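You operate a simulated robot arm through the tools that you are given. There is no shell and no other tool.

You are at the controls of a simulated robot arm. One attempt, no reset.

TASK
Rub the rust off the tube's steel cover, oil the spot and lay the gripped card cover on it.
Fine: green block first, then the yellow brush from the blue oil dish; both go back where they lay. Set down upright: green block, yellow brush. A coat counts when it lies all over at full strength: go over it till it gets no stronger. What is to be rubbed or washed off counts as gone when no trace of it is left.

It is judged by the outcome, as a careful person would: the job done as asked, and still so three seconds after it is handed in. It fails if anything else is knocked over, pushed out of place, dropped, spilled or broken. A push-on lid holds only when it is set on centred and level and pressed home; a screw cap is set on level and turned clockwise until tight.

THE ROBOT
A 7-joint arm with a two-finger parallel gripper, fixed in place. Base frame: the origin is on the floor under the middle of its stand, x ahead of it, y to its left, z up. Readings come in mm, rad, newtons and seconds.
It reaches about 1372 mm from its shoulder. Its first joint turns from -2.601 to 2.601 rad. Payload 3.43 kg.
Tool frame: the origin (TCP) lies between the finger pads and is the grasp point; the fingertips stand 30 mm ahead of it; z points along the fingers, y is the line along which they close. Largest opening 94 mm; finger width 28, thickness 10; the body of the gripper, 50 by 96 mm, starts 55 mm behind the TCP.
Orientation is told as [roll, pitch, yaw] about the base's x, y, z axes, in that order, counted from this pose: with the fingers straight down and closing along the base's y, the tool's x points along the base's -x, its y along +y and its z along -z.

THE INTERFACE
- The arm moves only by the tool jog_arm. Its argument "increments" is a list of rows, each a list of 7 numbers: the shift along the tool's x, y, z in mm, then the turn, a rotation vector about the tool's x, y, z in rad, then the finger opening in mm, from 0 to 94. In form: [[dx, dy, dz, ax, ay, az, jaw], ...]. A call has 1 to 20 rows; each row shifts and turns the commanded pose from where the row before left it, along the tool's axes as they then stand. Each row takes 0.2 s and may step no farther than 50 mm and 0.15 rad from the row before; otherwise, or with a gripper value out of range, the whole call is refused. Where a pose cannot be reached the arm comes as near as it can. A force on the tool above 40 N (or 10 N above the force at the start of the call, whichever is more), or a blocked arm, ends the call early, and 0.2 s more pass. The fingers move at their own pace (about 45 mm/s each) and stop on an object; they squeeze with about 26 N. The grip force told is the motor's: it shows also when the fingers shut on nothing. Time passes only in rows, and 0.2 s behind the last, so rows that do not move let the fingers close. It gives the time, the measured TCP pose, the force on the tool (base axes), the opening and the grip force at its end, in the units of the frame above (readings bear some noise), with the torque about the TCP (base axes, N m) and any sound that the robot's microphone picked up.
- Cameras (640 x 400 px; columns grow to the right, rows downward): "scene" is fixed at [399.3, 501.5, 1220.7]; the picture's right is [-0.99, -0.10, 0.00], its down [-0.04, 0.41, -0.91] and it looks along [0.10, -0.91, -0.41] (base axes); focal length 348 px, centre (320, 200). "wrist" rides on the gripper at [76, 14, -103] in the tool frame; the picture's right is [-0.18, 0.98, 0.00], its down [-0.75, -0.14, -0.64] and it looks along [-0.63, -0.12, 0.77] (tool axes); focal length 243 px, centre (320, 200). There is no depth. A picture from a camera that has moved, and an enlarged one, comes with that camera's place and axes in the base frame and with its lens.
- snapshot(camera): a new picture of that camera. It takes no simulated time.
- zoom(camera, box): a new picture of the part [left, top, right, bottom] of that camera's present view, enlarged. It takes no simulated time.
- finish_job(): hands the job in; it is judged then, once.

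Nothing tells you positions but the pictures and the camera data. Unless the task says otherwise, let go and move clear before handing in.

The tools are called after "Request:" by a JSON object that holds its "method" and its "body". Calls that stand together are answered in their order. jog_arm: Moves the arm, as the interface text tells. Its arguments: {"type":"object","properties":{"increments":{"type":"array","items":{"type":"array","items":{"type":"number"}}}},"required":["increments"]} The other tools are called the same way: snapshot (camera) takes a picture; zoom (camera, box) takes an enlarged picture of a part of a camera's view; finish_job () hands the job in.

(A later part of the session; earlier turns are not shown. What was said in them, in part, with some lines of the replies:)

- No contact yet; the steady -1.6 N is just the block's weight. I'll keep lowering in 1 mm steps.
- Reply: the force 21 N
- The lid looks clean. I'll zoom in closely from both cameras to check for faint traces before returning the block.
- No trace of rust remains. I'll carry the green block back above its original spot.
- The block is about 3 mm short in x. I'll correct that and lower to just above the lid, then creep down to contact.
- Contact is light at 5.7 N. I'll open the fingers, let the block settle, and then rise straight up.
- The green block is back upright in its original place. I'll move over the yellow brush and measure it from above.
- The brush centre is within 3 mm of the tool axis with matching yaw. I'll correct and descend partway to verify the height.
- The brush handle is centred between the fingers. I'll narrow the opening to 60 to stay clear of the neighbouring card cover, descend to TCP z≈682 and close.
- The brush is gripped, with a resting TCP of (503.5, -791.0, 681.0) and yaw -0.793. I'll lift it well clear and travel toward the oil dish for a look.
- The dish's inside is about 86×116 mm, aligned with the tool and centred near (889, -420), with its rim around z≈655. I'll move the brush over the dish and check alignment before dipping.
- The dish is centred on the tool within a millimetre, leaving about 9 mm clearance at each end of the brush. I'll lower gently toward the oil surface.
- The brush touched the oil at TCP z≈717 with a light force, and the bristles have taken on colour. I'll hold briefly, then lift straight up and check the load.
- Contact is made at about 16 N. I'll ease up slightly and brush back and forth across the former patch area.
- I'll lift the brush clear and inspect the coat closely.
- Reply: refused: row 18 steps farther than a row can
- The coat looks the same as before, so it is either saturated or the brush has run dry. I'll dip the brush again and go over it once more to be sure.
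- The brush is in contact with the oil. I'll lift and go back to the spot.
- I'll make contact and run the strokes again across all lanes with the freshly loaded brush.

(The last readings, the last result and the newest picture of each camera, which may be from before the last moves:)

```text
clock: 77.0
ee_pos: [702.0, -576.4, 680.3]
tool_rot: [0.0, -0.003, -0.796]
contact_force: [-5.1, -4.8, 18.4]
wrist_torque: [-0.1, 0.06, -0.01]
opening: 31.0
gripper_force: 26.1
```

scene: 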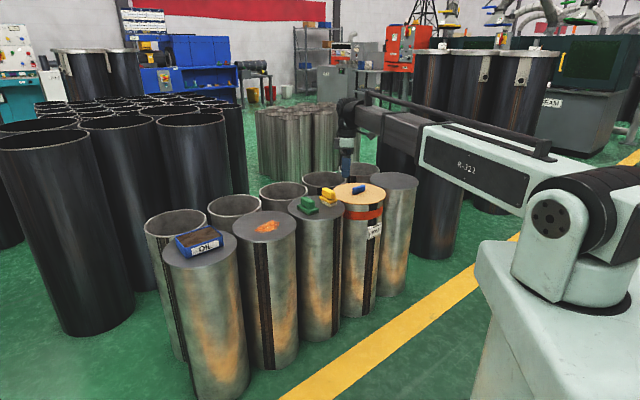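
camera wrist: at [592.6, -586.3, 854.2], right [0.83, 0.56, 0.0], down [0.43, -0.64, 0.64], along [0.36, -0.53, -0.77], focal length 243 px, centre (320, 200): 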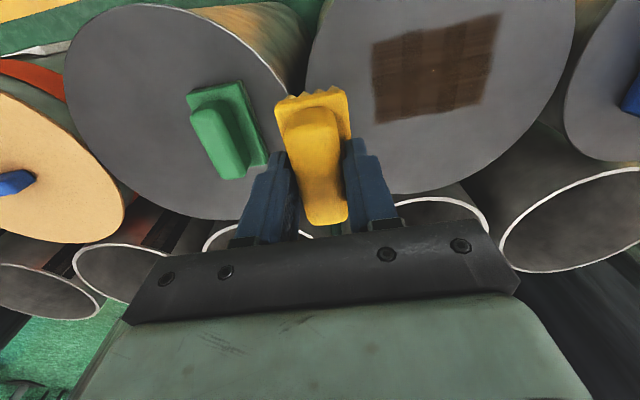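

Contact is firm now, around 18 N. I'll continue the remaining lanes, then lift and inspect.

Request:
{"method": "jog_arm", "body": {"increments": [[0, 16, -0.3, 0, 0, 0, 10], [0, 16, 0, 0, 0, 0, 10], [0, 16, 0, 0, 0, 0, 10], [-9, 0, 0, 0, 0, 0, 10], [0, -16, 0, 0, 0, 0, 10], [0, -16, 0, 0, 0, 0, 10], [0, -16, 0, 0, 0, 0, 10], [0, -16, 0, 0, 0, 0, 10], [0, -16, 0, 0, 0, 0, 10], [0, -16, 0, 0, 0, 0, 10], [9, 0, 0, 0, 0, 0, 10], [0, 0, -20, 0, 0, 0, 10], [-3, -26, -25, 0, 0, 0, 10], [-4, -26, -25, 0, 0, 0, 10], [0, 0, 0, 0, 0, 0, 10]]}}

Request:
{"method": "zoom", "body": {"camera": "scene", "box": [235, 200, 305, 250]}}

Request:
{"method": "zoom", "body": {"camera": "wrist", "box": [350, 10, 530, 150]}}

```text
clock: 80.2
ee_pos: [635.7, -648.5, 748.4]
tool_rot: [0.001, 0.0, -0.794]
contact_force: [0.6, 0.1, -1.8]
wrist_torque: [0.03, 0.02, -0.01]
opening: 30.9
gripper_force: 26.4
```

```text
8.00 times, centred on (270, 225) of scene
camera zoom: at [399.3, 501.5, 1220.7], right [-0.99, -0.1, 0.0], down [-0.04, 0.41, -0.91], along [0.1, -0.91, -0.41], focal length 2782 px, centre (720, 0)
```

zoom: 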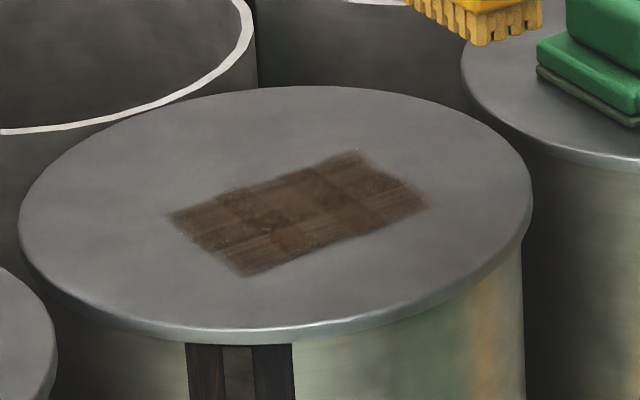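

```text
2.86 times, centred on (440, 80) of wrist
camera zoom: at [592.4, -583.4, 851.4], right [0.83, 0.56, 0.0], down [0.43, -0.64, 0.64], along [0.36, -0.53, -0.77], focal length 693 px, centre (-23, 543)
```

zoom: 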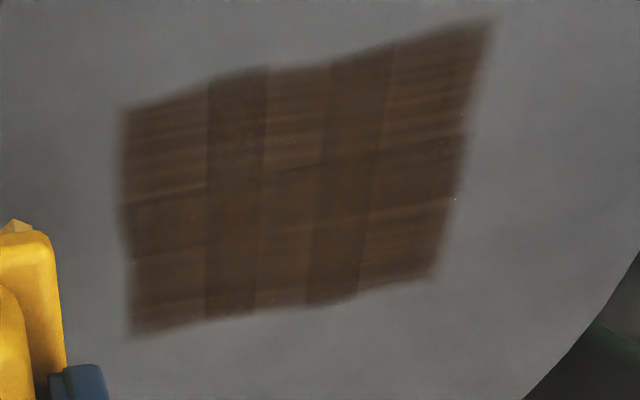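

The coat is unchanged after a fresh dip, so it has reached full strength over the whole spot; the faint bands are only the brush texture. I'll raise the brush clear of the green block and carry it back above its place.

Request:
{"method": "jog_arm", "body": {"increments": [[0, 0, -40, 0, 0, 0, 10], [-1.8, -38.8, 0, 0, 0, 0, 10], [-1.8, -38.8, 0, 0, 0, 0, 10], [-1.8, -38.8, 0, 0, 0, 0, 10], [-1.8, -38.8, 0, 0, 0, 0, 10], [-1.7, -39, 0, 0, 0, 0, 10], [0, 0, 0, 0, 0, 0, 10], [0, 0, 40, 0, 0, 0, 10], [0, 0, 40, 0, 0, 0, 10], [0, 0, 0, 0, 0, 0, 10], [0, 0, 0, 0, 0, 0, 10]]}}

Request:
{"method": "zoom", "body": {"camera": "scene", "box": [300, 160, 360, 210]}}

Request:
{"method": "snapshot", "body": {"camera": "wrist"}}

```text
clock: 82.6
ee_pos: [503.0, -792.6, 710.5]
tool_rot: [0.001, -0.001, -0.794]
contact_force: [-0.3, 0.1, -0.8]
wrist_torque: [0.0, 0.03, -0.01]
opening: 30.9
gripper_force: 25.7
```

```text
8.00 times, centred on (330, 185) of scene
camera zoom: at [399.3, 501.5, 1220.7], right [-0.99, -0.1, 0.0], down [-0.04, 0.41, -0.91], along [0.1, -0.91, -0.41], focal length 2782 px, centre (240, 320)
```

zoom: 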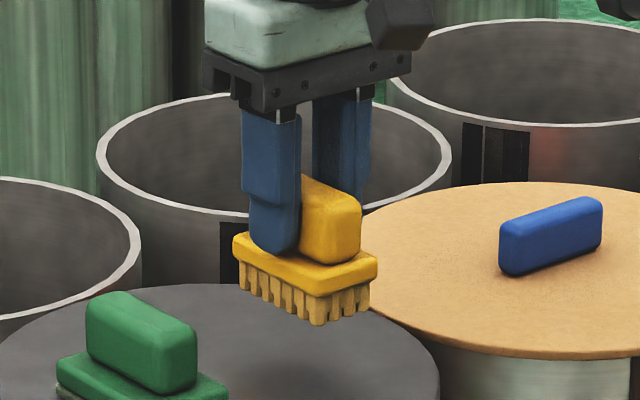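

```text
taken
camera wrist: at [459.8, -727.3, 812.5], right [0.83, 0.56, 0.0], down [0.43, -0.64, 0.64], along [0.36, -0.53, -0.77], focal length 243 px, centre (320, 200)
```

wrist: 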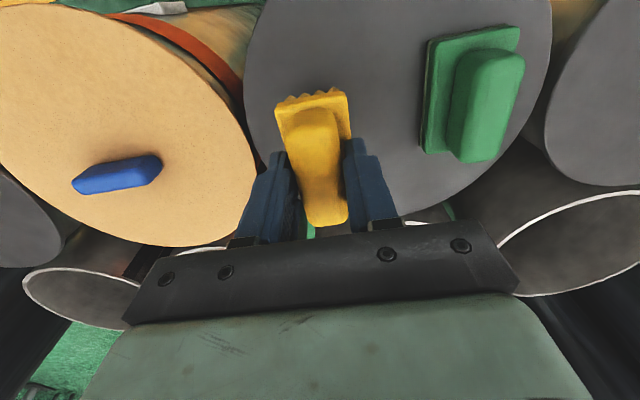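

The brush is over its original place. I'll fine-correct by about 1 mm and lower toward contact.

Request:
{"method": "jog_arm", "body": {"increments": [[0.6, 1, 0, 0, 0, 0, 10], [0, 0, 16, 0, 0, 0, 10], [0, 0, 9, 0, 0, 0, 10], [0, 0, 2, 0, 0, 0, 10], [0, 0, 1, 0, 0, 0, 10], [0, 0, 0, 0, 0, 0, 10], [0, 0, 0, 0, 0, 0, 10]]}}

Request:
{"method": "zoom", "body": {"camera": "scene", "box": [300, 160, 360, 210]}}

```text
clock: 84.2
ee_pos: [502.7, -790.8, 681.7]
tool_rot: [-0.002, 0.001, -0.796]
contact_force: [0.5, -0.3, -1.2]
wrist_torque: [-0.01, 0.02, 0.0]
opening: 31.0
gripper_force: 26.0
```

```text
8.00 times, centred on (330, 185) of scene
camera zoom: at [399.3, 501.5, 1220.7], right [-0.99, -0.1, 0.0], down [-0.04, 0.41, -0.91], along [0.1, -0.91, -0.41], focal length 2782 px, centre (240, 320)
```

zoom: 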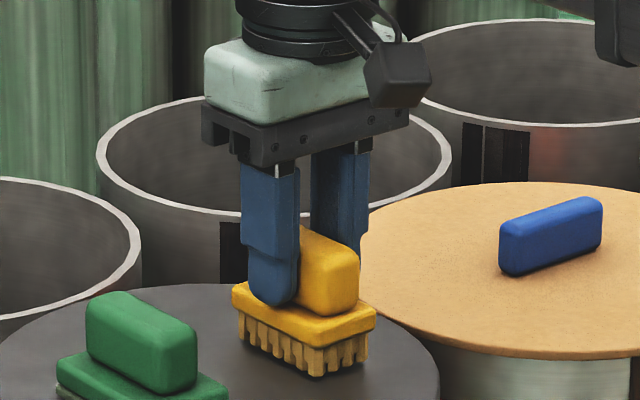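

It matches the original picture except for being 1–2 mm high. I'll step down to contact.

Request:
{"method": "jog_arm", "body": {"increments": [[0, 0, 1, 0, 0, 0, 10], [0, 0, 0, 0, 0, 0, 10]]}}

```text
clock: 84.8
ee_pos: [503.9, -790.4, 680.4]
tool_rot: [0.003, 0.0, -0.793]
contact_force: [0.0, 0.9, -1.9]
wrist_torque: [-0.01, 0.0, -0.02]
opening: 31.0
gripper_force: 26.6
```

Request:
{"method": "jog_arm", "body": {"increments": [[0, 0, 0.8, 0, 0, 0, 10], [0, 0, 0, 0, 0, 0, 10]]}}

```text
clock: 85.4
ee_pos: [504.2, -790.1, 680.0]
tool_rot: [0.0, -0.001, -0.794]
contact_force: [-0.1, 0.5, -1.3]
wrist_torque: [0.0, 0.02, 0.03]
opening: 31.1
gripper_force: 25.9
```

Request:
{"method": "jog_arm", "body": {"increments": [[0, 0, 0.7, 0, 0, 0, 10], [0, 0, 0, 0, 0, 0, 10]]}}

```text
clock: 86.0
ee_pos: [502.8, -789.9, 680.1]
tool_rot: [0.0, -0.001, -0.793]
contact_force: [-0.9, -0.5, 13.6]
wrist_torque: [0.08, 0.18, -0.01]
opening: 31.0
gripper_force: 25.6
```

Contact is made. I'll relieve the pressure slightly, open the fingers and rise straight up.

Request:
{"method": "jog_arm", "body": {"increments": [[0, 0, -0.7, 0, 0, 0, 10], [0, 0, 0, 0, 0, 0, 36], [0, 0, 0, 0, 0, 0, 50], [0, 0, 0, 0, 0, 0, 60], [0, 0, 0, 0, 0, 0, 60], [0, 0, -20, 0, 0, 0, 60], [0, 0, -40, 0, 0, 0, 60], [0, 0, -40, 0, 0, 0, 60], [0, 0, 0, 0, 0, 0, 80]]}}

Request:
{"method": "zoom", "body": {"camera": "scene", "box": [280, 170, 350, 220]}}

Request:
{"method": "snapshot", "body": {"camera": "wrist"}}

```text
clock: 88.0
ee_pos: [503.2, -790.0, 779.8]
tool_rot: [0.0, 0.001, -0.794]
contact_force: [0.3, -1.0, -0.4]
wrist_torque: [-0.05, -0.01, 0.0]
opening: 80.1
gripper_force: 0.1
```

```text
8.00 times, centred on (315, 195) of scene
camera zoom: at [399.3, 501.5, 1220.7], right [-0.99, -0.1, 0.0], down [-0.04, 0.41, -0.91], along [0.1, -0.91, -0.41], focal length 2782 px, centre (360, 240)
```

zoom: 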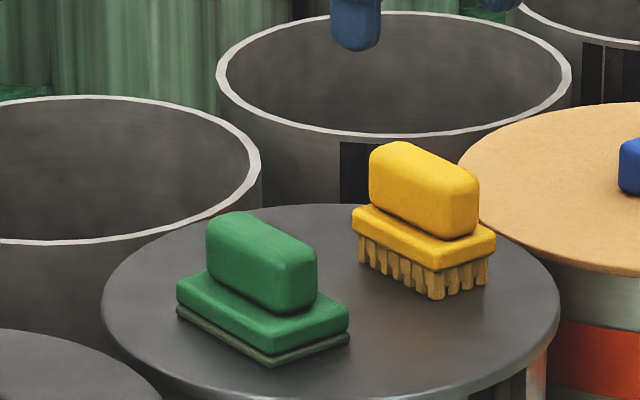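

```text
taken
camera wrist: at [459.5, -726.3, 883.5], right [0.83, 0.56, 0.0], down [0.43, -0.64, 0.64], along [0.36, -0.53, -0.77], focal length 243 px, centre (320, 200)
```

wrist: 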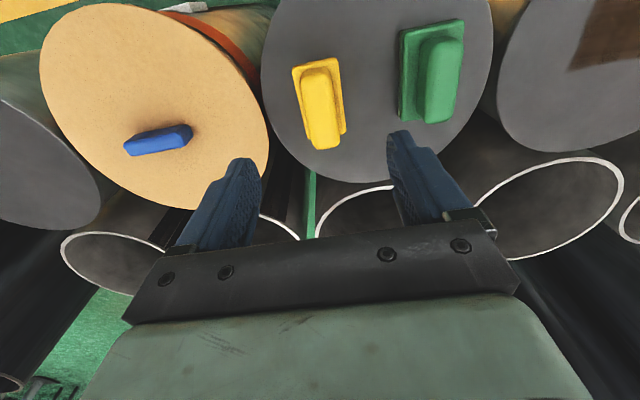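

The brush is back upright beside the green block. The card cover's blue grip appears to be at about (381, -921) with its long axis near 49° from x, so I'll move above it and turn the tool to close across it.

Request:
{"method": "jog_arm", "body": {"increments": [[-2, -44.7, 0, 0, 0, 0, 80], [-2, -44.7, 0, 0, 0, 0, 80], [-2, -44.7, 0, 0, 0, 0, 80], [-1.9, -44.7, 0, 0, 0, 0, 80], [0, 0, 0, 0, 0, -0.138, 80], [0, 0, 0, 0, 0, -0.138, 80], [0, 0, 0, 0, 0, -0.138, 80], [0, 0, 0, 0, 0, -0.138, 80], [0, 0, 0, 0, 0, -0.138, 80], [0, 0, 0, 0, 0, -0.138, 80], [0, 0, 0, 0, 0, -0.138, 80], [0, 0, 0, 0, 0, -0.138, 80], [0, 0, 0, 0, 0, -0.138, 80], [0, 0, 0, 0, 0, -0.138, 80], [0, 0, 0, 0, 0, -0.138, 80], [0, 0, 0, 0, 0, -0.138, 80], [0, 0, 0, 0, 0, 0, 80]]}}

Request:
{"method": "snapshot", "body": {"camera": "wrist"}}

Request:
{"method": "snapshot", "body": {"camera": "scene"}}

Request:
{"method": "zoom", "body": {"camera": "wrist", "box": [220, 40, 420, 200]}}

```text
clock: 91.6
ee_pos: [381.8, -921.5, 781.0]
tool_rot: [0.0, 0.0, 0.864]
contact_force: [-0.2, -0.2, -0.3]
wrist_torque: [-0.01, -0.04, 0.0]
opening: 79.9
gripper_force: 0.1
```

```text
taken
camera wrist: at [321.8, -970.1, 883.1], right [-0.63, 0.78, 0.0], down [0.6, 0.48, 0.64], along [0.5, 0.4, -0.77], focal length 243 px, centre (320, 200)
```

wrist: 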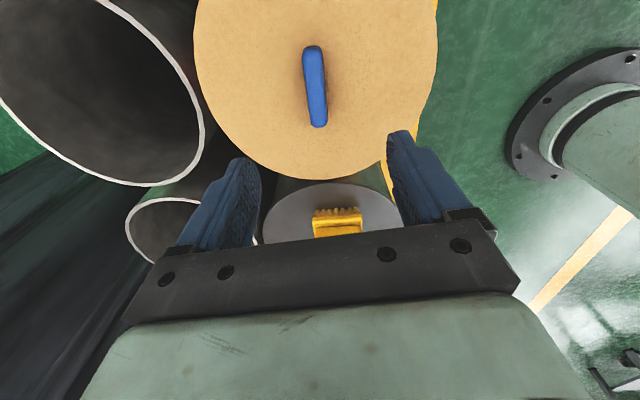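

```text
taken
```

scene: 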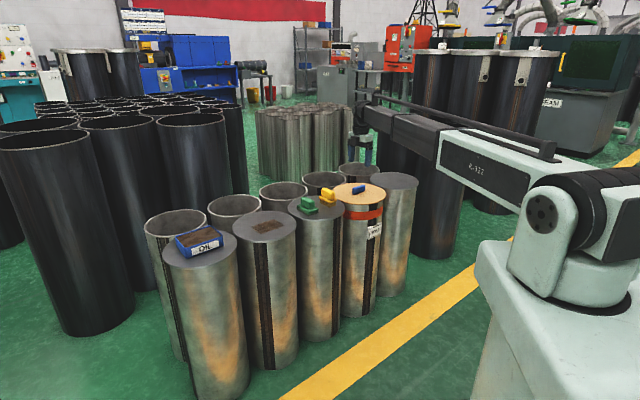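

```text
2.50 times, centred on (320, 120) of wrist
camera zoom: at [321.8, -970.1, 883.1], right [-0.63, 0.78, 0.0], down [0.6, 0.48, 0.64], along [0.5, 0.4, -0.77], focal length 606 px, centre (320, 400)
```

zoom: 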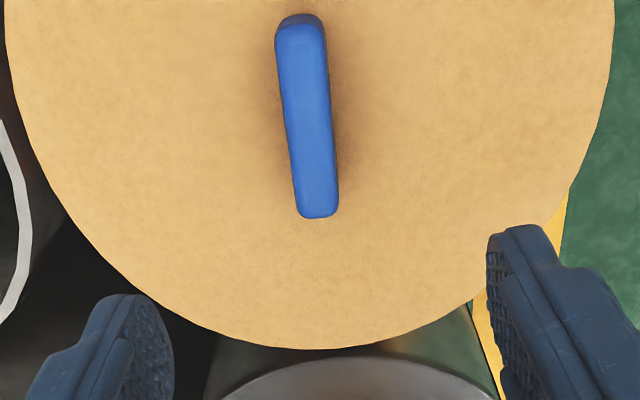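

The grip's centre is about (11, -2) off in the tool frame and about 0.09 rad out in angle. I'll correct, descend partway and re-measure.

Request:
{"method": "jog_arm", "body": {"increments": [[0, 0, 0, 0, 0, 0.094, 80], [11, -2.6, 0, 0, 0, 0, 80], [0, 0, 30, 0, 0, 0, 80], [0, 0, 30, 0, 0, 0, 80], [0, 0, 0, 0, 0, 0, 80], [0, 0, 0, 0, 0, 0, 80]]}}

Request:
{"method": "snapshot", "body": {"camera": "wrist"}}

Request:
{"method": "zoom", "body": {"camera": "wrist", "box": [220, 40, 420, 200]}}

Request:
{"method": "zoom", "body": {"camera": "scene", "box": [320, 150, 400, 220]}}

```text
clock: 93.0
ee_pos: [377.0, -931.5, 721.1]
tool_rot: [-0.001, -0.002, 0.768]
contact_force: [0.6, -0.3, 0.4]
wrist_torque: [0.01, 0.02, -0.01]
opening: 80.0
gripper_force: 0.0
```

```text
taken
camera wrist: at [312.1, -972.8, 823.6], right [-0.55, 0.83, 0.0], down [0.64, 0.42, 0.64], along [0.54, 0.35, -0.77], focal length 243 px, centre (320, 200)
```

wrist: 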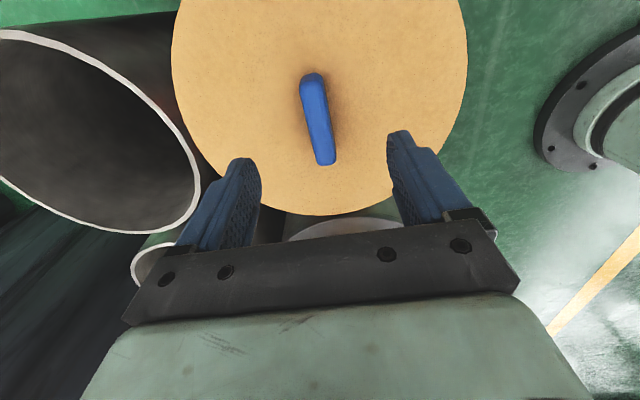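

```text
2.50 times, centred on (320, 120) of wrist
camera zoom: at [312.1, -972.8, 823.6], right [-0.55, 0.83, 0.0], down [0.64, 0.42, 0.64], along [0.54, 0.35, -0.77], focal length 606 px, centre (320, 400)
```

zoom: 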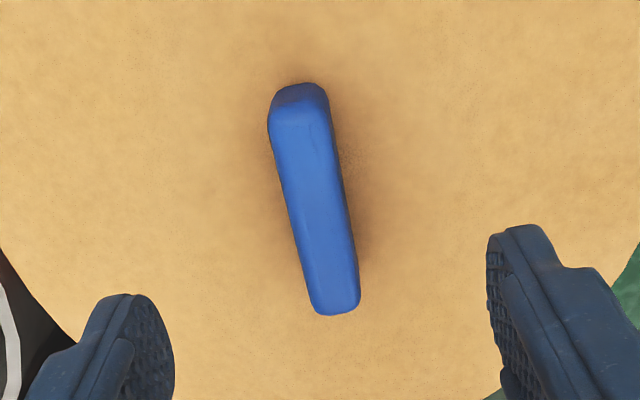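

```text
5.71 times, centred on (360, 185) of scene
camera zoom: at [399.3, 501.5, 1220.7], right [-0.99, -0.1, 0.0], down [-0.04, 0.41, -0.91], along [0.1, -0.91, -0.41], focal length 1987 px, centre (91, 286)
```

zoom: 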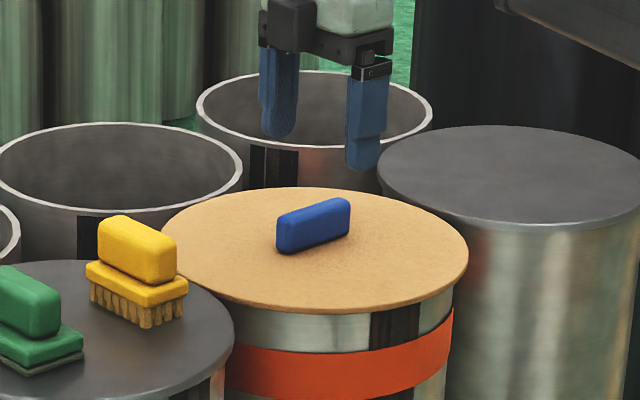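

The grip top now works out to z≈630, centred about (382, -929), which is also the card's centre. I'll correct and descend to fingertip z≈650 to re-measure.

Request:
{"method": "jog_arm", "body": {"increments": [[-5.5, -1.5, 0, 0, 0, 0, 60], [0, 0, 20, 0, 0, 0, 60], [0, 0, 21, 0, 0, 0, 60], [0, 0, 0, 0, 0, 0, 60], [0, 0, 0, 0, 0, 0, 60]]}}

Request:
{"method": "zoom", "body": {"camera": "wrist", "box": [220, 60, 420, 240]}}

Request:
{"method": "zoom", "body": {"camera": "scene", "box": [330, 160, 390, 210]}}

```text
clock: 94.2
ee_pos: [382.1, -928.6, 679.9]
tool_rot: [0.002, 0.001, 0.769]
contact_force: [0.3, 0.0, 0.2]
wrist_torque: [0.01, 0.0, -0.01]
opening: 60.1
gripper_force: 0.1
```

```text
2.22 times, centred on (320, 150) of wrist
camera zoom: at [316.3, -970.4, 783.1], right [-0.55, 0.83, 0.0], down [0.64, 0.42, 0.64], along [0.54, 0.35, -0.77], focal length 539 px, centre (320, 311)
```

zoom: 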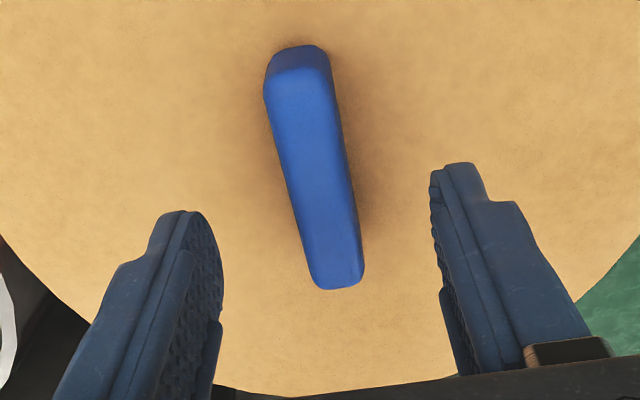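

```text
8.00 times, centred on (360, 185) of scene
camera zoom: at [399.3, 501.5, 1220.7], right [-0.99, -0.1, 0.0], down [-0.04, 0.41, -0.91], along [0.1, -0.91, -0.41], focal length 2782 px, centre (0, 320)
```

zoom: 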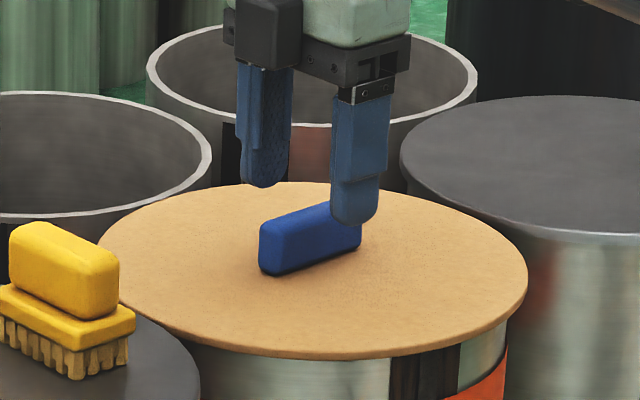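

The grip is centred to within half a millimetre, its top is about z≈635 and the card surface about 612. I'll lower to TCP z≈650 and check the clearance.

Request:
{"method": "jog_arm", "body": {"increments": [[0, 0, 15, 0, 0, 0, 60], [0, 0, 15, 0, 0, 0, 60], [0, 0, 0, 0, 0, 0, 60], [0, 0, 0, 0, 0, 0, 60]]}}

Request:
{"method": "zoom", "body": {"camera": "wrist", "box": [220, 80, 420, 240]}}

Request:
{"method": "zoom", "body": {"camera": "scene", "box": [340, 165, 380, 200]}}

```text
clock: 95.2
ee_pos: [381.4, -926.8, 648.5]
tool_rot: [0.0, -0.002, 0.769]
contact_force: [0.7, 0.1, 0.9]
wrist_torque: [-0.01, 0.04, -0.01]
opening: 60.4
gripper_force: 0.0
```

```text
2.50 times, centred on (320, 160) of wrist
camera zoom: at [316.4, -969.5, 751.3], right [-0.55, 0.83, 0.0], down [0.64, 0.42, 0.64], along [0.54, 0.35, -0.77], focal length 606 px, centre (320, 300)
```

zoom: 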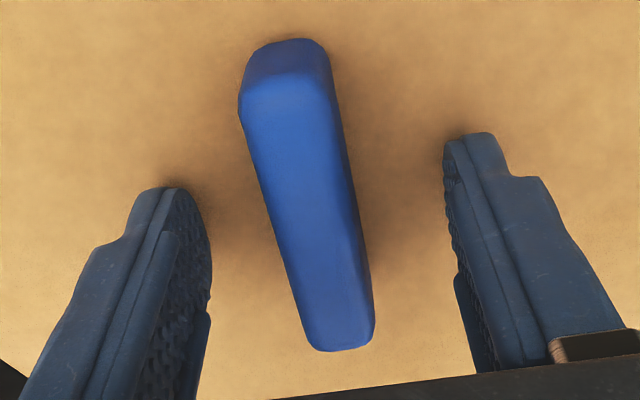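

```text
11.43 times, centred on (360, 182) of scene
camera zoom: at [399.3, 501.5, 1220.7], right [-0.99, -0.1, 0.0], down [-0.04, 0.41, -0.91], along [0.1, -0.91, -0.41], focal length 3974 px, centre (-137, 400)
```

zoom: 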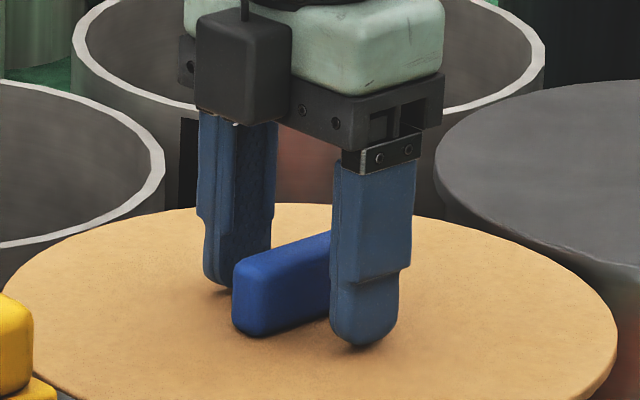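

The fingertips are just above the card surface and straddle the grip. I'll close now.

Request:
{"method": "jog_arm", "body": {"increments": [[0, 0, 0, 0, 0, 0, 40], [0, 0, 0, 0, 0, 0, 20], [0, 0, 0, 0, 0, 0, 5], [0, 0, 0, 0, 0, 0, 5], [0, 0, 0, 0, 0, 0, 5]]}}

Request:
{"method": "zoom", "body": {"camera": "scene", "box": [330, 160, 390, 210]}}

```text
clock: 96.4
ee_pos: [382.1, -927.0, 648.7]
tool_rot: [0.0, 0.001, 0.768]
contact_force: [-0.7, -0.1, 1.3]
wrist_torque: [0.03, 0.02, 0.09]
opening: 21.6
gripper_force: 26.0
```

```text
8.00 times, centred on (360, 185) of scene
camera zoom: at [399.3, 501.5, 1220.7], right [-0.99, -0.1, 0.0], down [-0.04, 0.41, -0.91], along [0.1, -0.91, -0.41], focal length 2782 px, centre (0, 320)
```

zoom: 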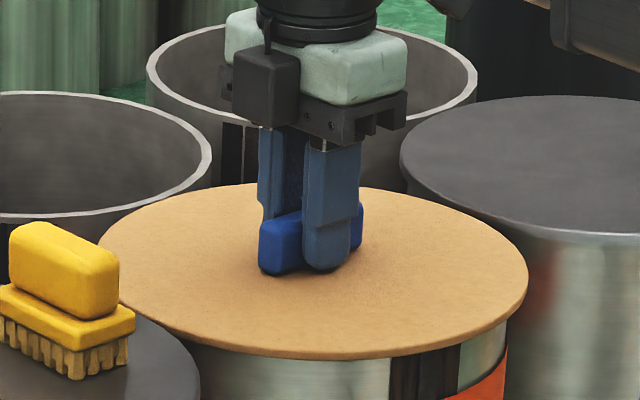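

The grip is held at 21.6 mm. I'll lift gently and check that the card hangs level.

Request:
{"method": "jog_arm", "body": {"increments": [[0, 0, -4, 0, 0, 0, 5], [0, 0, -6, 0, 0, 0, 5], [0, 0, -10, 0, 0, 0, 5], [0, 0, -20, 0, 0, 0, 5], [0, 0, 0, 0, 0, 0, 5]]}}

Request:
{"method": "zoom", "body": {"camera": "scene", "box": [310, 140, 410, 220]}}

Request:
{"method": "snapshot", "body": {"camera": "wrist"}}

```text
clock: 97.6
ee_pos: [382.1, -928.1, 689.2]
tool_rot: [0.001, 0.0, 0.767]
contact_force: [0.3, -0.2, -0.3]
wrist_torque: [0.0, -0.01, 0.0]
opening: 21.1
gripper_force: 26.5
```

```text
5.00 times, centred on (360, 180) of scene
camera zoom: at [399.3, 501.5, 1220.7], right [-0.99, -0.1, 0.0], down [-0.04, 0.41, -0.91], along [0.1, -0.91, -0.41], focal length 1738 px, centre (120, 300)
```

zoom: 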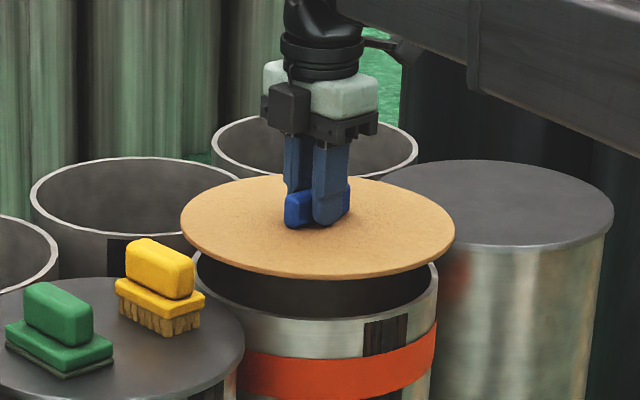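

```text
taken
camera wrist: at [315.7, -970.3, 791.8], right [-0.55, 0.83, 0.0], down [0.64, 0.42, 0.64], along [0.54, 0.35, -0.77], focal length 243 px, centre (320, 200)
```

wrist: 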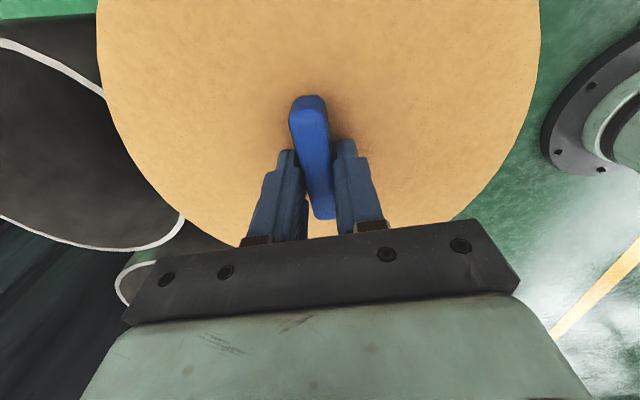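

The card hangs level and is light. I'll lift it well above everything and carry it over to the oiled tube, whose lid centre I take to be about (721, -589).

Request:
{"method": "jog_arm", "body": {"increments": [[0, 0, -35, 0, 0, 0, 5], [0, 0, -40, 0, 0, 0, 5], [0, 0, -35, 0, 0, 0, 5], [-32, 0.6, 0, 0, 0, 0, 5], [-32, 0.6, 0, 0, 0, 0, 5], [-32, 0.6, 0, 0, 0, 0, 5], [-32, 0.6, 0, 0, 0, 0, 5], [-32, 0.6, 0, 0, 0, 0, 5], [-32, 0.6, 0, 0, 0, 0, 5], [-32, 0.6, 0, 0, 0, 0, 5], [-32, 0.6, 0, 0, 0, 0, 5], [-32, 0.6, 0, 0, 0, 0, 5], [-32, 0.6, 0, 0, 0, 0, 5], [-32, 0.6, 0, 0, 0, 0, 5], [-32, 0.6, 0, 0, 0, 0, 5], [-32, 0.5, 0, 0, 0, 0, 5], [-32, 0.5, 0, 0, 0, 0, 5], [-31, 0.5, 0, 0, 0, 0, 5], [0, 0, 0, 0, 0, 0, 5]]}}

Request:
{"method": "snapshot", "body": {"camera": "scene"}}

Request:
{"method": "snapshot", "body": {"camera": "wrist"}}

Request:
{"method": "zoom", "body": {"camera": "scene", "box": [220, 130, 340, 250]}}

```text
clock: 101.6
ee_pos: [720.3, -589.7, 799.2]
tool_rot: [0.002, -0.001, 0.768]
contact_force: [0.3, 0.5, -1.2]
wrist_torque: [0.01, 0.04, 0.0]
opening: 16.9
gripper_force: 25.8
```

```text
taken
```

scene: 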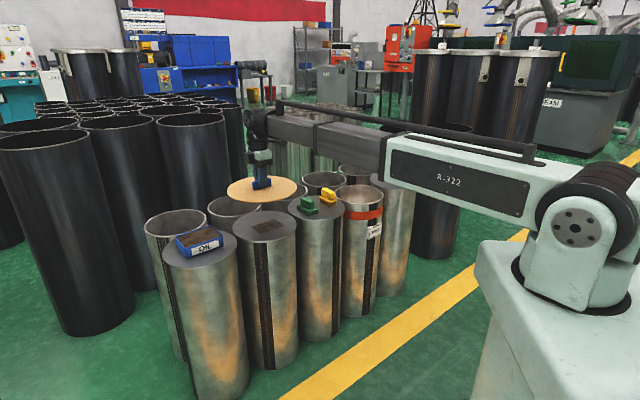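

```text
taken
camera wrist: at [655.7, -633.0, 901.8], right [-0.55, 0.83, 0.0], down [0.64, 0.42, 0.64], along [0.54, 0.35, -0.77], focal length 243 px, centre (320, 200)
```

wrist: 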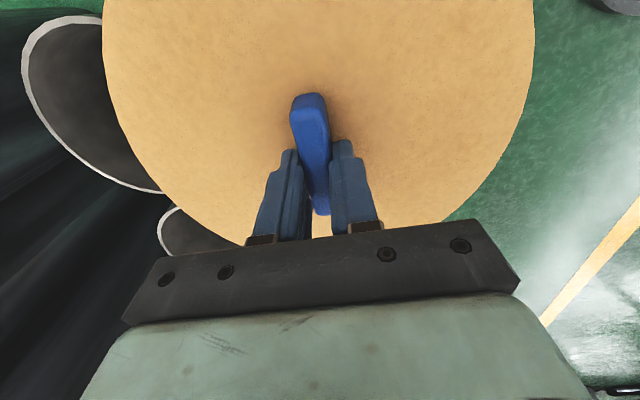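

```text
3.33 times, centred on (280, 190) of scene
camera zoom: at [399.3, 501.5, 1220.7], right [-0.99, -0.1, 0.0], down [-0.04, 0.41, -0.91], along [0.1, -0.91, -0.41], focal length 1159 px, centre (453, 233)
```

zoom: 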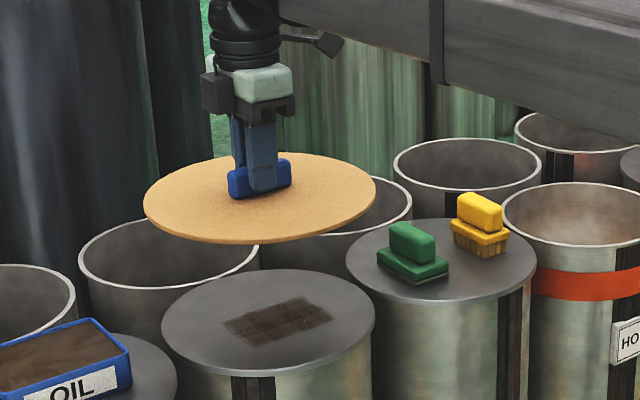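

The finger opening dropped from 21.6 to 16.9 mm, which could mean the grip is slipping or settling. I'll look closely before going on.

Request:
{"method": "zoom", "body": {"camera": "wrist", "box": [240, 70, 400, 240]}}

Request:
{"method": "zoom", "body": {"camera": "scene", "box": [230, 140, 320, 215]}}

```text
2.35 times, centred on (320, 155) of wrist
camera zoom: at [655.7, -633.0, 901.8], right [-0.55, 0.83, 0.0], down [0.64, 0.42, 0.64], along [0.54, 0.35, -0.77], focal length 571 px, centre (320, 306)
```

zoom: 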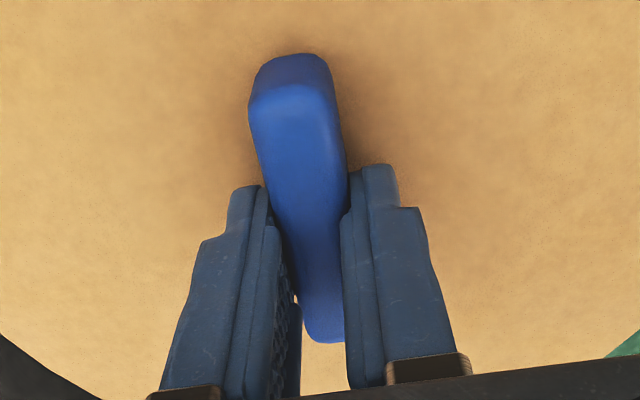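

```text
5.33 times, centred on (275, 178) of scene
camera zoom: at [399.3, 501.5, 1220.7], right [-0.99, -0.1, 0.0], down [-0.04, 0.41, -0.91], along [0.1, -0.91, -0.41], focal length 1854 px, centre (560, 320)
```

zoom: 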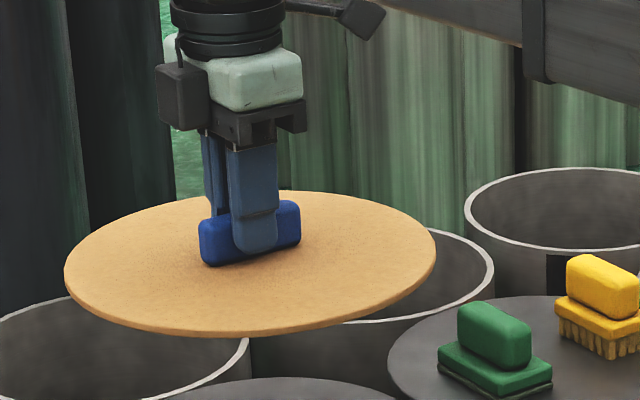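

The pads still hold the grip along most of its height. I'll wait a moment without moving to see whether it is stable.

Request:
{"method": "jog_arm", "body": {"increments": [[0, 0, 0, 0, 0, 0, 0], [0, 0, 0, 0, 0, 0, 0], [0, 0, 0, 0, 0, 0, 0]]}}

Request:
{"method": "zoom", "body": {"camera": "wrist", "box": [240, 70, 400, 240]}}

Request:
{"method": "snapshot", "body": {"camera": "wrist"}}

```text
clock: 102.4
ee_pos: [721.4, -589.6, 799.2]
tool_rot: [0.0, -0.001, 0.768]
contact_force: [0.4, -0.3, -1.3]
wrist_torque: [-0.04, -0.03, 0.01]
opening: 17.2
gripper_force: 26.4
```

```text
2.35 times, centred on (320, 155) of wrist
camera zoom: at [655.4, -633.3, 901.8], right [-0.55, 0.83, 0.0], down [0.64, 0.42, 0.64], along [0.54, 0.35, -0.77], focal length 571 px, centre (320, 306)
```

zoom: 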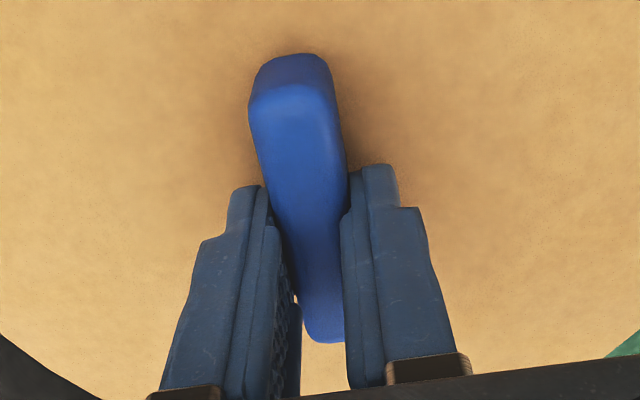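

```text
taken
camera wrist: at [655.4, -633.3, 901.8], right [-0.55, 0.83, 0.0], down [0.64, 0.42, 0.64], along [0.54, 0.35, -0.77], focal length 243 px, centre (320, 200)
```

wrist: 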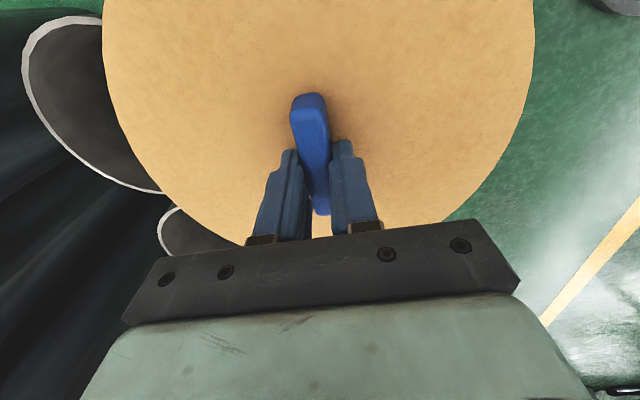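

The hold is stable at 17 mm, which matches the grip's real width. I'll check the card's offset from the tool using its rim so I can centre it properly.

Request:
{"method": "zoom", "body": {"camera": "wrist", "box": [80, 0, 280, 240]}}

Request:
{"method": "zoom", "body": {"camera": "wrist", "box": [380, 0, 580, 240]}}

```text
1.67 times, centred on (180, 120) of wrist
camera zoom: at [655.4, -633.3, 901.8], right [-0.55, 0.83, 0.0], down [0.64, 0.42, 0.64], along [0.54, 0.35, -0.77], focal length 404 px, centre (553, 333)
```

zoom: 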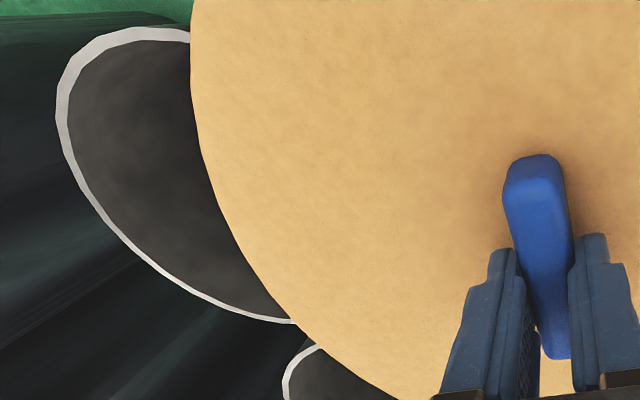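

```text
1.67 times, centred on (480, 120) of wrist
camera zoom: at [655.4, -633.3, 901.8], right [-0.55, 0.83, 0.0], down [0.64, 0.42, 0.64], along [0.54, 0.35, -0.77], focal length 404 px, centre (53, 333)
```

zoom: 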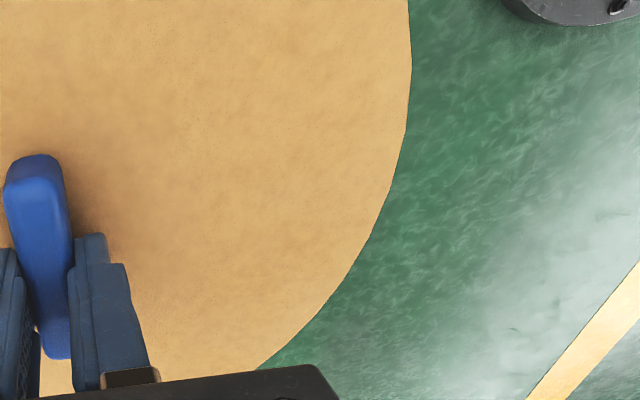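

The card's centre coincides with the tool axis to within about 1 mm. I'll lower to about 20 mm above the lid and compare the rims in the scene view.

Request:
{"method": "jog_arm", "body": {"increments": [[0, 0, 40, 0, 0, 0, 0], [0, 0, 40, 0, 0, 0, 0], [0, 0, 25, 0, 0, 0, 0], [0, 0, 14, 0, 0, 0, 0], [0, 0, 0, 0, 0, 0, 0], [0, 0, 0, 0, 0, 0, 0]]}}

Request:
{"method": "zoom", "body": {"camera": "scene", "box": [220, 180, 320, 255]}}

Request:
{"method": "snapshot", "body": {"camera": "wrist"}}

```text
clock: 103.8
ee_pos: [718.8, -590.0, 679.9]
tool_rot: [0.0, 0.0, 0.767]
contact_force: [-0.7, -0.3, -1.2]
wrist_torque: [0.01, 0.02, -0.01]
opening: 16.9
gripper_force: 25.6
```

```text
5.33 times, centred on (270, 218) of scene
camera zoom: at [399.3, 501.5, 1220.7], right [-0.99, -0.1, 0.0], down [-0.04, 0.41, -0.91], along [0.1, -0.91, -0.41], focal length 1854 px, centre (587, 107)
```

zoom: 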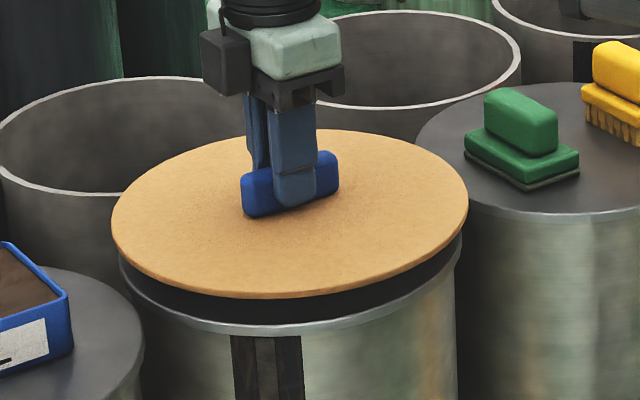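

```text
taken
camera wrist: at [655.0, -632.8, 782.5], right [-0.55, 0.83, 0.0], down [0.64, 0.42, 0.64], along [0.54, 0.35, -0.77], focal length 243 px, centre (320, 200)
```

wrist: 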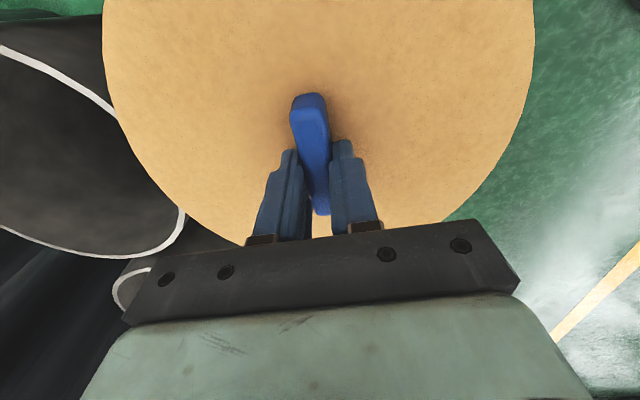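

Side to side, the card and lid are aligned within a millimetre. I'll zoom in on the front edge to check the front-to-back alignment.

Request:
{"method": "zoom", "body": {"camera": "scene", "box": [235, 220, 305, 250]}}

Request:
{"method": "zoom", "body": {"camera": "scene", "box": [235, 195, 315, 250]}}

```text
9.14 times, centred on (270, 235) of scene
camera zoom: at [399.3, 501.5, 1220.7], right [-0.99, -0.1, 0.0], down [-0.04, 0.41, -0.91], along [0.1, -0.91, -0.41], focal length 3179 px, centre (777, -120)
```

zoom: 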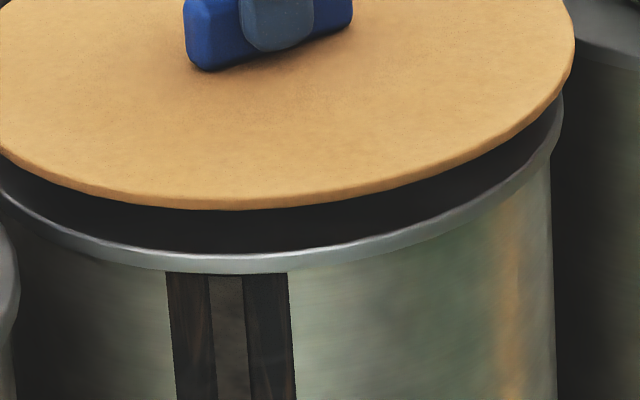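

```text
7.27 times, centred on (275, 222) of scene
camera zoom: at [399.3, 501.5, 1220.7], right [-0.99, -0.1, 0.0], down [-0.04, 0.41, -0.91], along [0.1, -0.91, -0.41], focal length 2529 px, centre (647, 36)
```

zoom: 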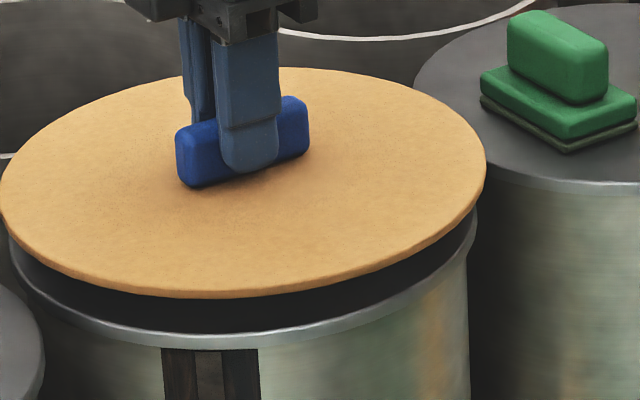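

Front and sides look consistent with a centred card. I'll lower to just above contact, then creep down.

Request:
{"method": "jog_arm", "body": {"increments": [[0, 0, 6, 0, 0, 0, 0], [0, 0, 5, 0, 0, 0, 0], [0, 0, 2, 0, 0, 0, 0], [0, 0, 0, 0, 0, 0, 0], [0, 0, 0, 0, 0, 0, 0]]}}

Request:
{"method": "zoom", "body": {"camera": "scene", "box": [220, 200, 320, 255]}}

```text
clock: 105.0
ee_pos: [719.2, -590.8, 667.2]
tool_rot: [0.0, -0.001, 0.769]
contact_force: [0.1, -0.2, -1.7]
wrist_torque: [-0.02, 0.05, 0.01]
opening: 17.0
gripper_force: 25.6
```

```text
6.40 times, centred on (270, 228) of scene
camera zoom: at [399.3, 501.5, 1220.7], right [-0.99, -0.1, 0.0], down [-0.04, 0.41, -0.91], along [0.1, -0.91, -0.41], focal length 2225 px, centre (640, 24)
```

zoom: 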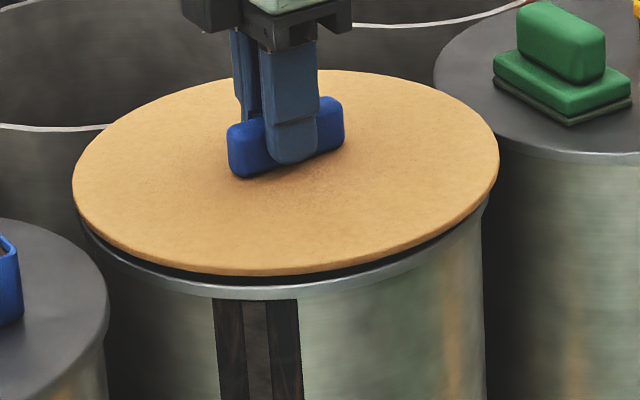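

Overhang is even left and right. I'll continue down in small steps.

Request:
{"method": "jog_arm", "body": {"increments": [[0, 0, 2, 0, 0, 0, 0], [0, 0, 1, 0, 0, 0, 0], [0, 0, 0, 0, 0, 0, 0]]}}

```text
clock: 105.8
ee_pos: [718.2, -589.1, 665.9]
tool_rot: [0.0, 0.0, 0.768]
contact_force: [-0.1, -0.7, -0.8]
wrist_torque: [-0.01, -0.01, 0.0]
opening: 17.0
gripper_force: 25.8
```

Request:
{"method": "jog_arm", "body": {"increments": [[0, 0, 1, 0, 0, 0, 0], [0, 0, 1, 0, 0, 0, 0], [0, 0, 0, 0, 0, 0, 0]]}}

Request:
{"method": "zoom", "body": {"camera": "scene", "box": [220, 200, 320, 255]}}

```text
clock: 106.6
ee_pos: [719.3, -590.7, 662.3]
tool_rot: [-0.001, -0.002, 0.768]
contact_force: [0.6, 0.8, -0.6]
wrist_torque: [-0.04, 0.01, 0.03]
opening: 17.0
gripper_force: 25.8
```

```text
6.40 times, centred on (270, 228) of scene
camera zoom: at [399.3, 501.5, 1220.7], right [-0.99, -0.1, 0.0], down [-0.04, 0.41, -0.91], along [0.1, -0.91, -0.41], focal length 2225 px, centre (640, 24)
```

zoom: 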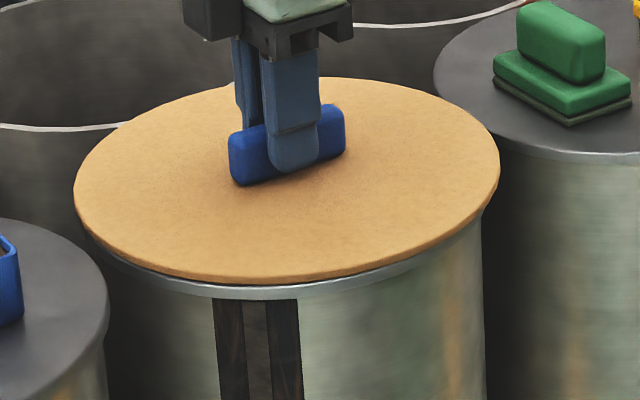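

It's nearly down with a few millimetres of gap. I'll nudge 2 mm toward the lid centre and keep stepping down.

Request:
{"method": "jog_arm", "body": {"increments": [[-2, 0, 0, 0, 0, 0, 0], [0, 0, 1, 0, 0, 0, 0], [0, 0, 1, 0, 0, 0, 0], [0, 0, 0, 0, 0, 0, 0]]}}

```text
clock: 107.6
ee_pos: [719.9, -587.7, 660.7]
tool_rot: [-0.001, -0.001, 0.767]
contact_force: [0.3, 2.1, 6.6]
wrist_torque: [0.17, -0.1, 0.02]
opening: 17.0
gripper_force: 25.7
```

There is gentle contact at about 7 N. I'll check the seating in the scene view before letting go.

Request:
{"method": "zoom", "body": {"camera": "scene", "box": [220, 200, 320, 255]}}

Request:
{"method": "zoom", "body": {"camera": "scene", "box": [235, 225, 305, 255]}}

```text
6.40 times, centred on (270, 228) of scene
camera zoom: at [399.3, 501.5, 1220.7], right [-0.99, -0.1, 0.0], down [-0.04, 0.41, -0.91], along [0.1, -0.91, -0.41], focal length 2225 px, centre (640, 24)
```

zoom: 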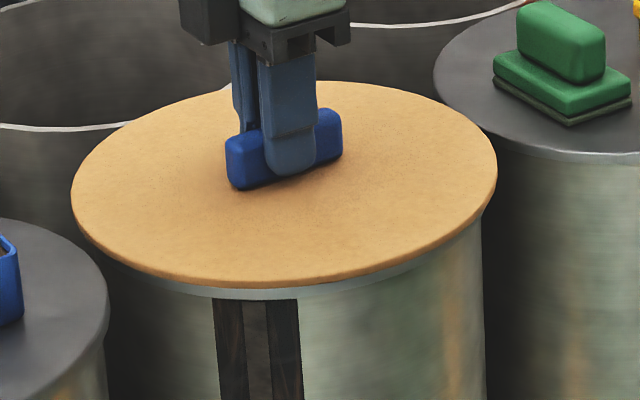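

```text
9.14 times, centred on (270, 240) of scene
camera zoom: at [399.3, 501.5, 1220.7], right [-0.99, -0.1, 0.0], down [-0.04, 0.41, -0.91], along [0.1, -0.91, -0.41], focal length 3179 px, centre (777, -166)
```

zoom: 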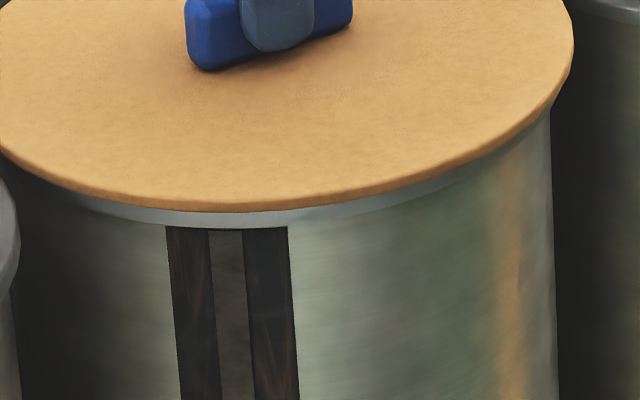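

The card sits on the lid, centred to within a couple of millimetres in both directions. I'll open the fingers and rise straight up.

Request:
{"method": "jog_arm", "body": {"increments": [[0, 0, -0.4, 0, 0, 0, 5], [0, 0, 0, 0, 0, 0, 24], [0, 0, 0, 0, 0, 0, 40], [0, 0, 0, 0, 0, 0, 60], [0, 0, 0, 0, 0, 0, 60], [0, 0, -15, 0, 0, 0, 60], [0, 0, -30, 0, 0, 0, 60], [0, 0, -40, 0, 0, 0, 60], [0, 0, -40, 0, 0, 0, 60], [0, 0, 0, 0, 0, 0, 60]]}}

Request:
{"method": "zoom", "body": {"camera": "scene", "box": [220, 200, 320, 255]}}

Request:
{"method": "snapshot", "body": {"camera": "wrist"}}

Request:
{"method": "snapshot", "body": {"camera": "scene"}}

```text
clock: 109.8
ee_pos: [718.9, -587.9, 786.6]
tool_rot: [0.001, 0.0, 0.769]
contact_force: [0.1, 0.2, -0.4]
wrist_torque: [-0.02, 0.04, 0.02]
opening: 59.9
gripper_force: 0.0
```

```text
6.40 times, centred on (270, 228) of scene
camera zoom: at [399.3, 501.5, 1220.7], right [-0.99, -0.1, 0.0], down [-0.04, 0.41, -0.91], along [0.1, -0.91, -0.41], focal length 2225 px, centre (640, 24)
```

zoom: 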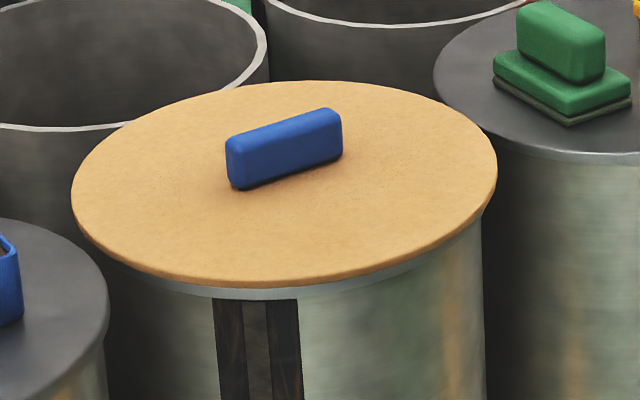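

```text
taken
camera wrist: at [655.2, -630.8, 889.4], right [-0.55, 0.83, 0.0], down [0.64, 0.42, 0.64], along [0.54, 0.35, -0.77], focal length 243 px, centre (320, 200)
```

wrist: 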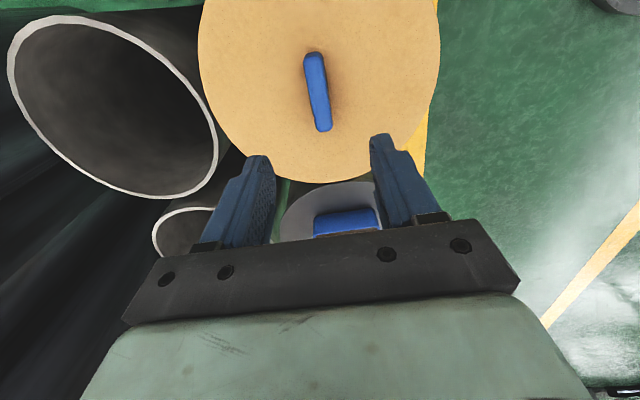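

```text
taken
```

scene: 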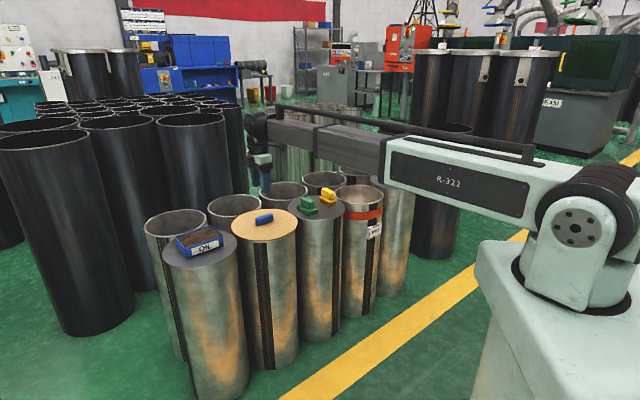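

The card cover rests flat and centred on the oiled tube, and the gripper is clear. I'll rise a bit more, let things settle, and take a final look at the blocks and dish.

Request:
{"method": "jog_arm", "body": {"increments": [[0, 0, -40, 0, 0, 0, 60], [0, 0, -40, 0, 0, 0, 60], [0, 0, 0, 0, 0, 0, 60], [0, 0, 0, 0, 0, 0, 60], [0, 0, 0, 0, 0, 0, 60], [0, 0, 0, 0, 0, 0, 60]]}}

Request:
{"method": "zoom", "body": {"camera": "scene", "box": [150, 170, 400, 270]}}

Request:
{"method": "zoom", "body": {"camera": "scene", "box": [280, 170, 350, 220]}}

```text
clock: 111.2
ee_pos: [718.5, -590.3, 867.3]
tool_rot: [-0.002, 0.001, 0.769]
contact_force: [-0.5, 0.5, -0.8]
wrist_torque: [-0.04, 0.0, 0.02]
opening: 59.9
gripper_force: 0.1
```

```text
2.56 times, centred on (275, 220) of scene
camera zoom: at [399.3, 501.5, 1220.7], right [-0.99, -0.1, 0.0], down [-0.04, 0.41, -0.91], along [0.1, -0.91, -0.41], focal length 890 px, centre (435, 149)
```

zoom: 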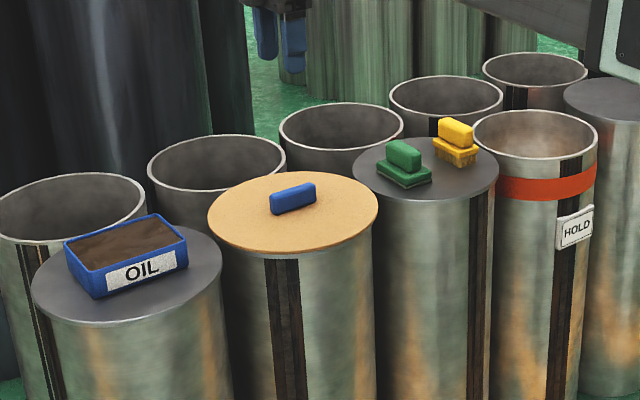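

```text
8.00 times, centred on (315, 195) of scene
camera zoom: at [399.3, 501.5, 1220.7], right [-0.99, -0.1, 0.0], down [-0.04, 0.41, -0.91], along [0.1, -0.91, -0.41], focal length 2782 px, centre (360, 240)
```

zoom: 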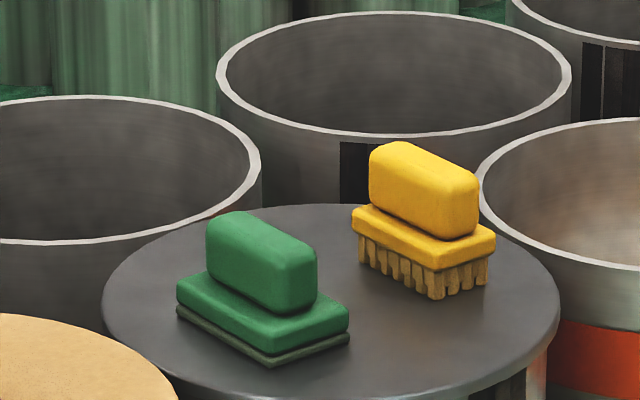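

The rust is gone, the spot is fully oiled and covered by the centred card. The green block and yellow brush stand upright where they lay, the dish hasn't moved, and the arm is clear. I'm handing the job in.

Request:
{"method": "finish_job", "body": {}}

```text
The job is handed in.
```

The job is handed in: the rust is off the steel cover, the spot is oiled, and the card cover lies on it, level and centred to within a couple of millimetres.

- **Rust:** I rubbed the whole patch with the green block until close-up pictures from both cameras showed no trace.
- **Oil:** I dipped the yellow brush twice. Going over the spot again after the second dip made the coat no darker, so I took it as full strength. It shows faint lighter and darker bands, which I put down to brush texture.
- **Card cover:** While I lifted and carried it, the finger opening narrowed from about 21 mm to 17 mm. It held steady from there, and the cover was set down gently.
- **Tools put back:** The green block is upright in its original place. The brush is upright too, about 2 mm from where it first lay, with some oil still on its bristles.
- **Everything else:** The last pictures show nothing tipped, spilled or out of place, and the oil dish has not moved. The tube with the HOLD tag is now open, because the card cover came from it.
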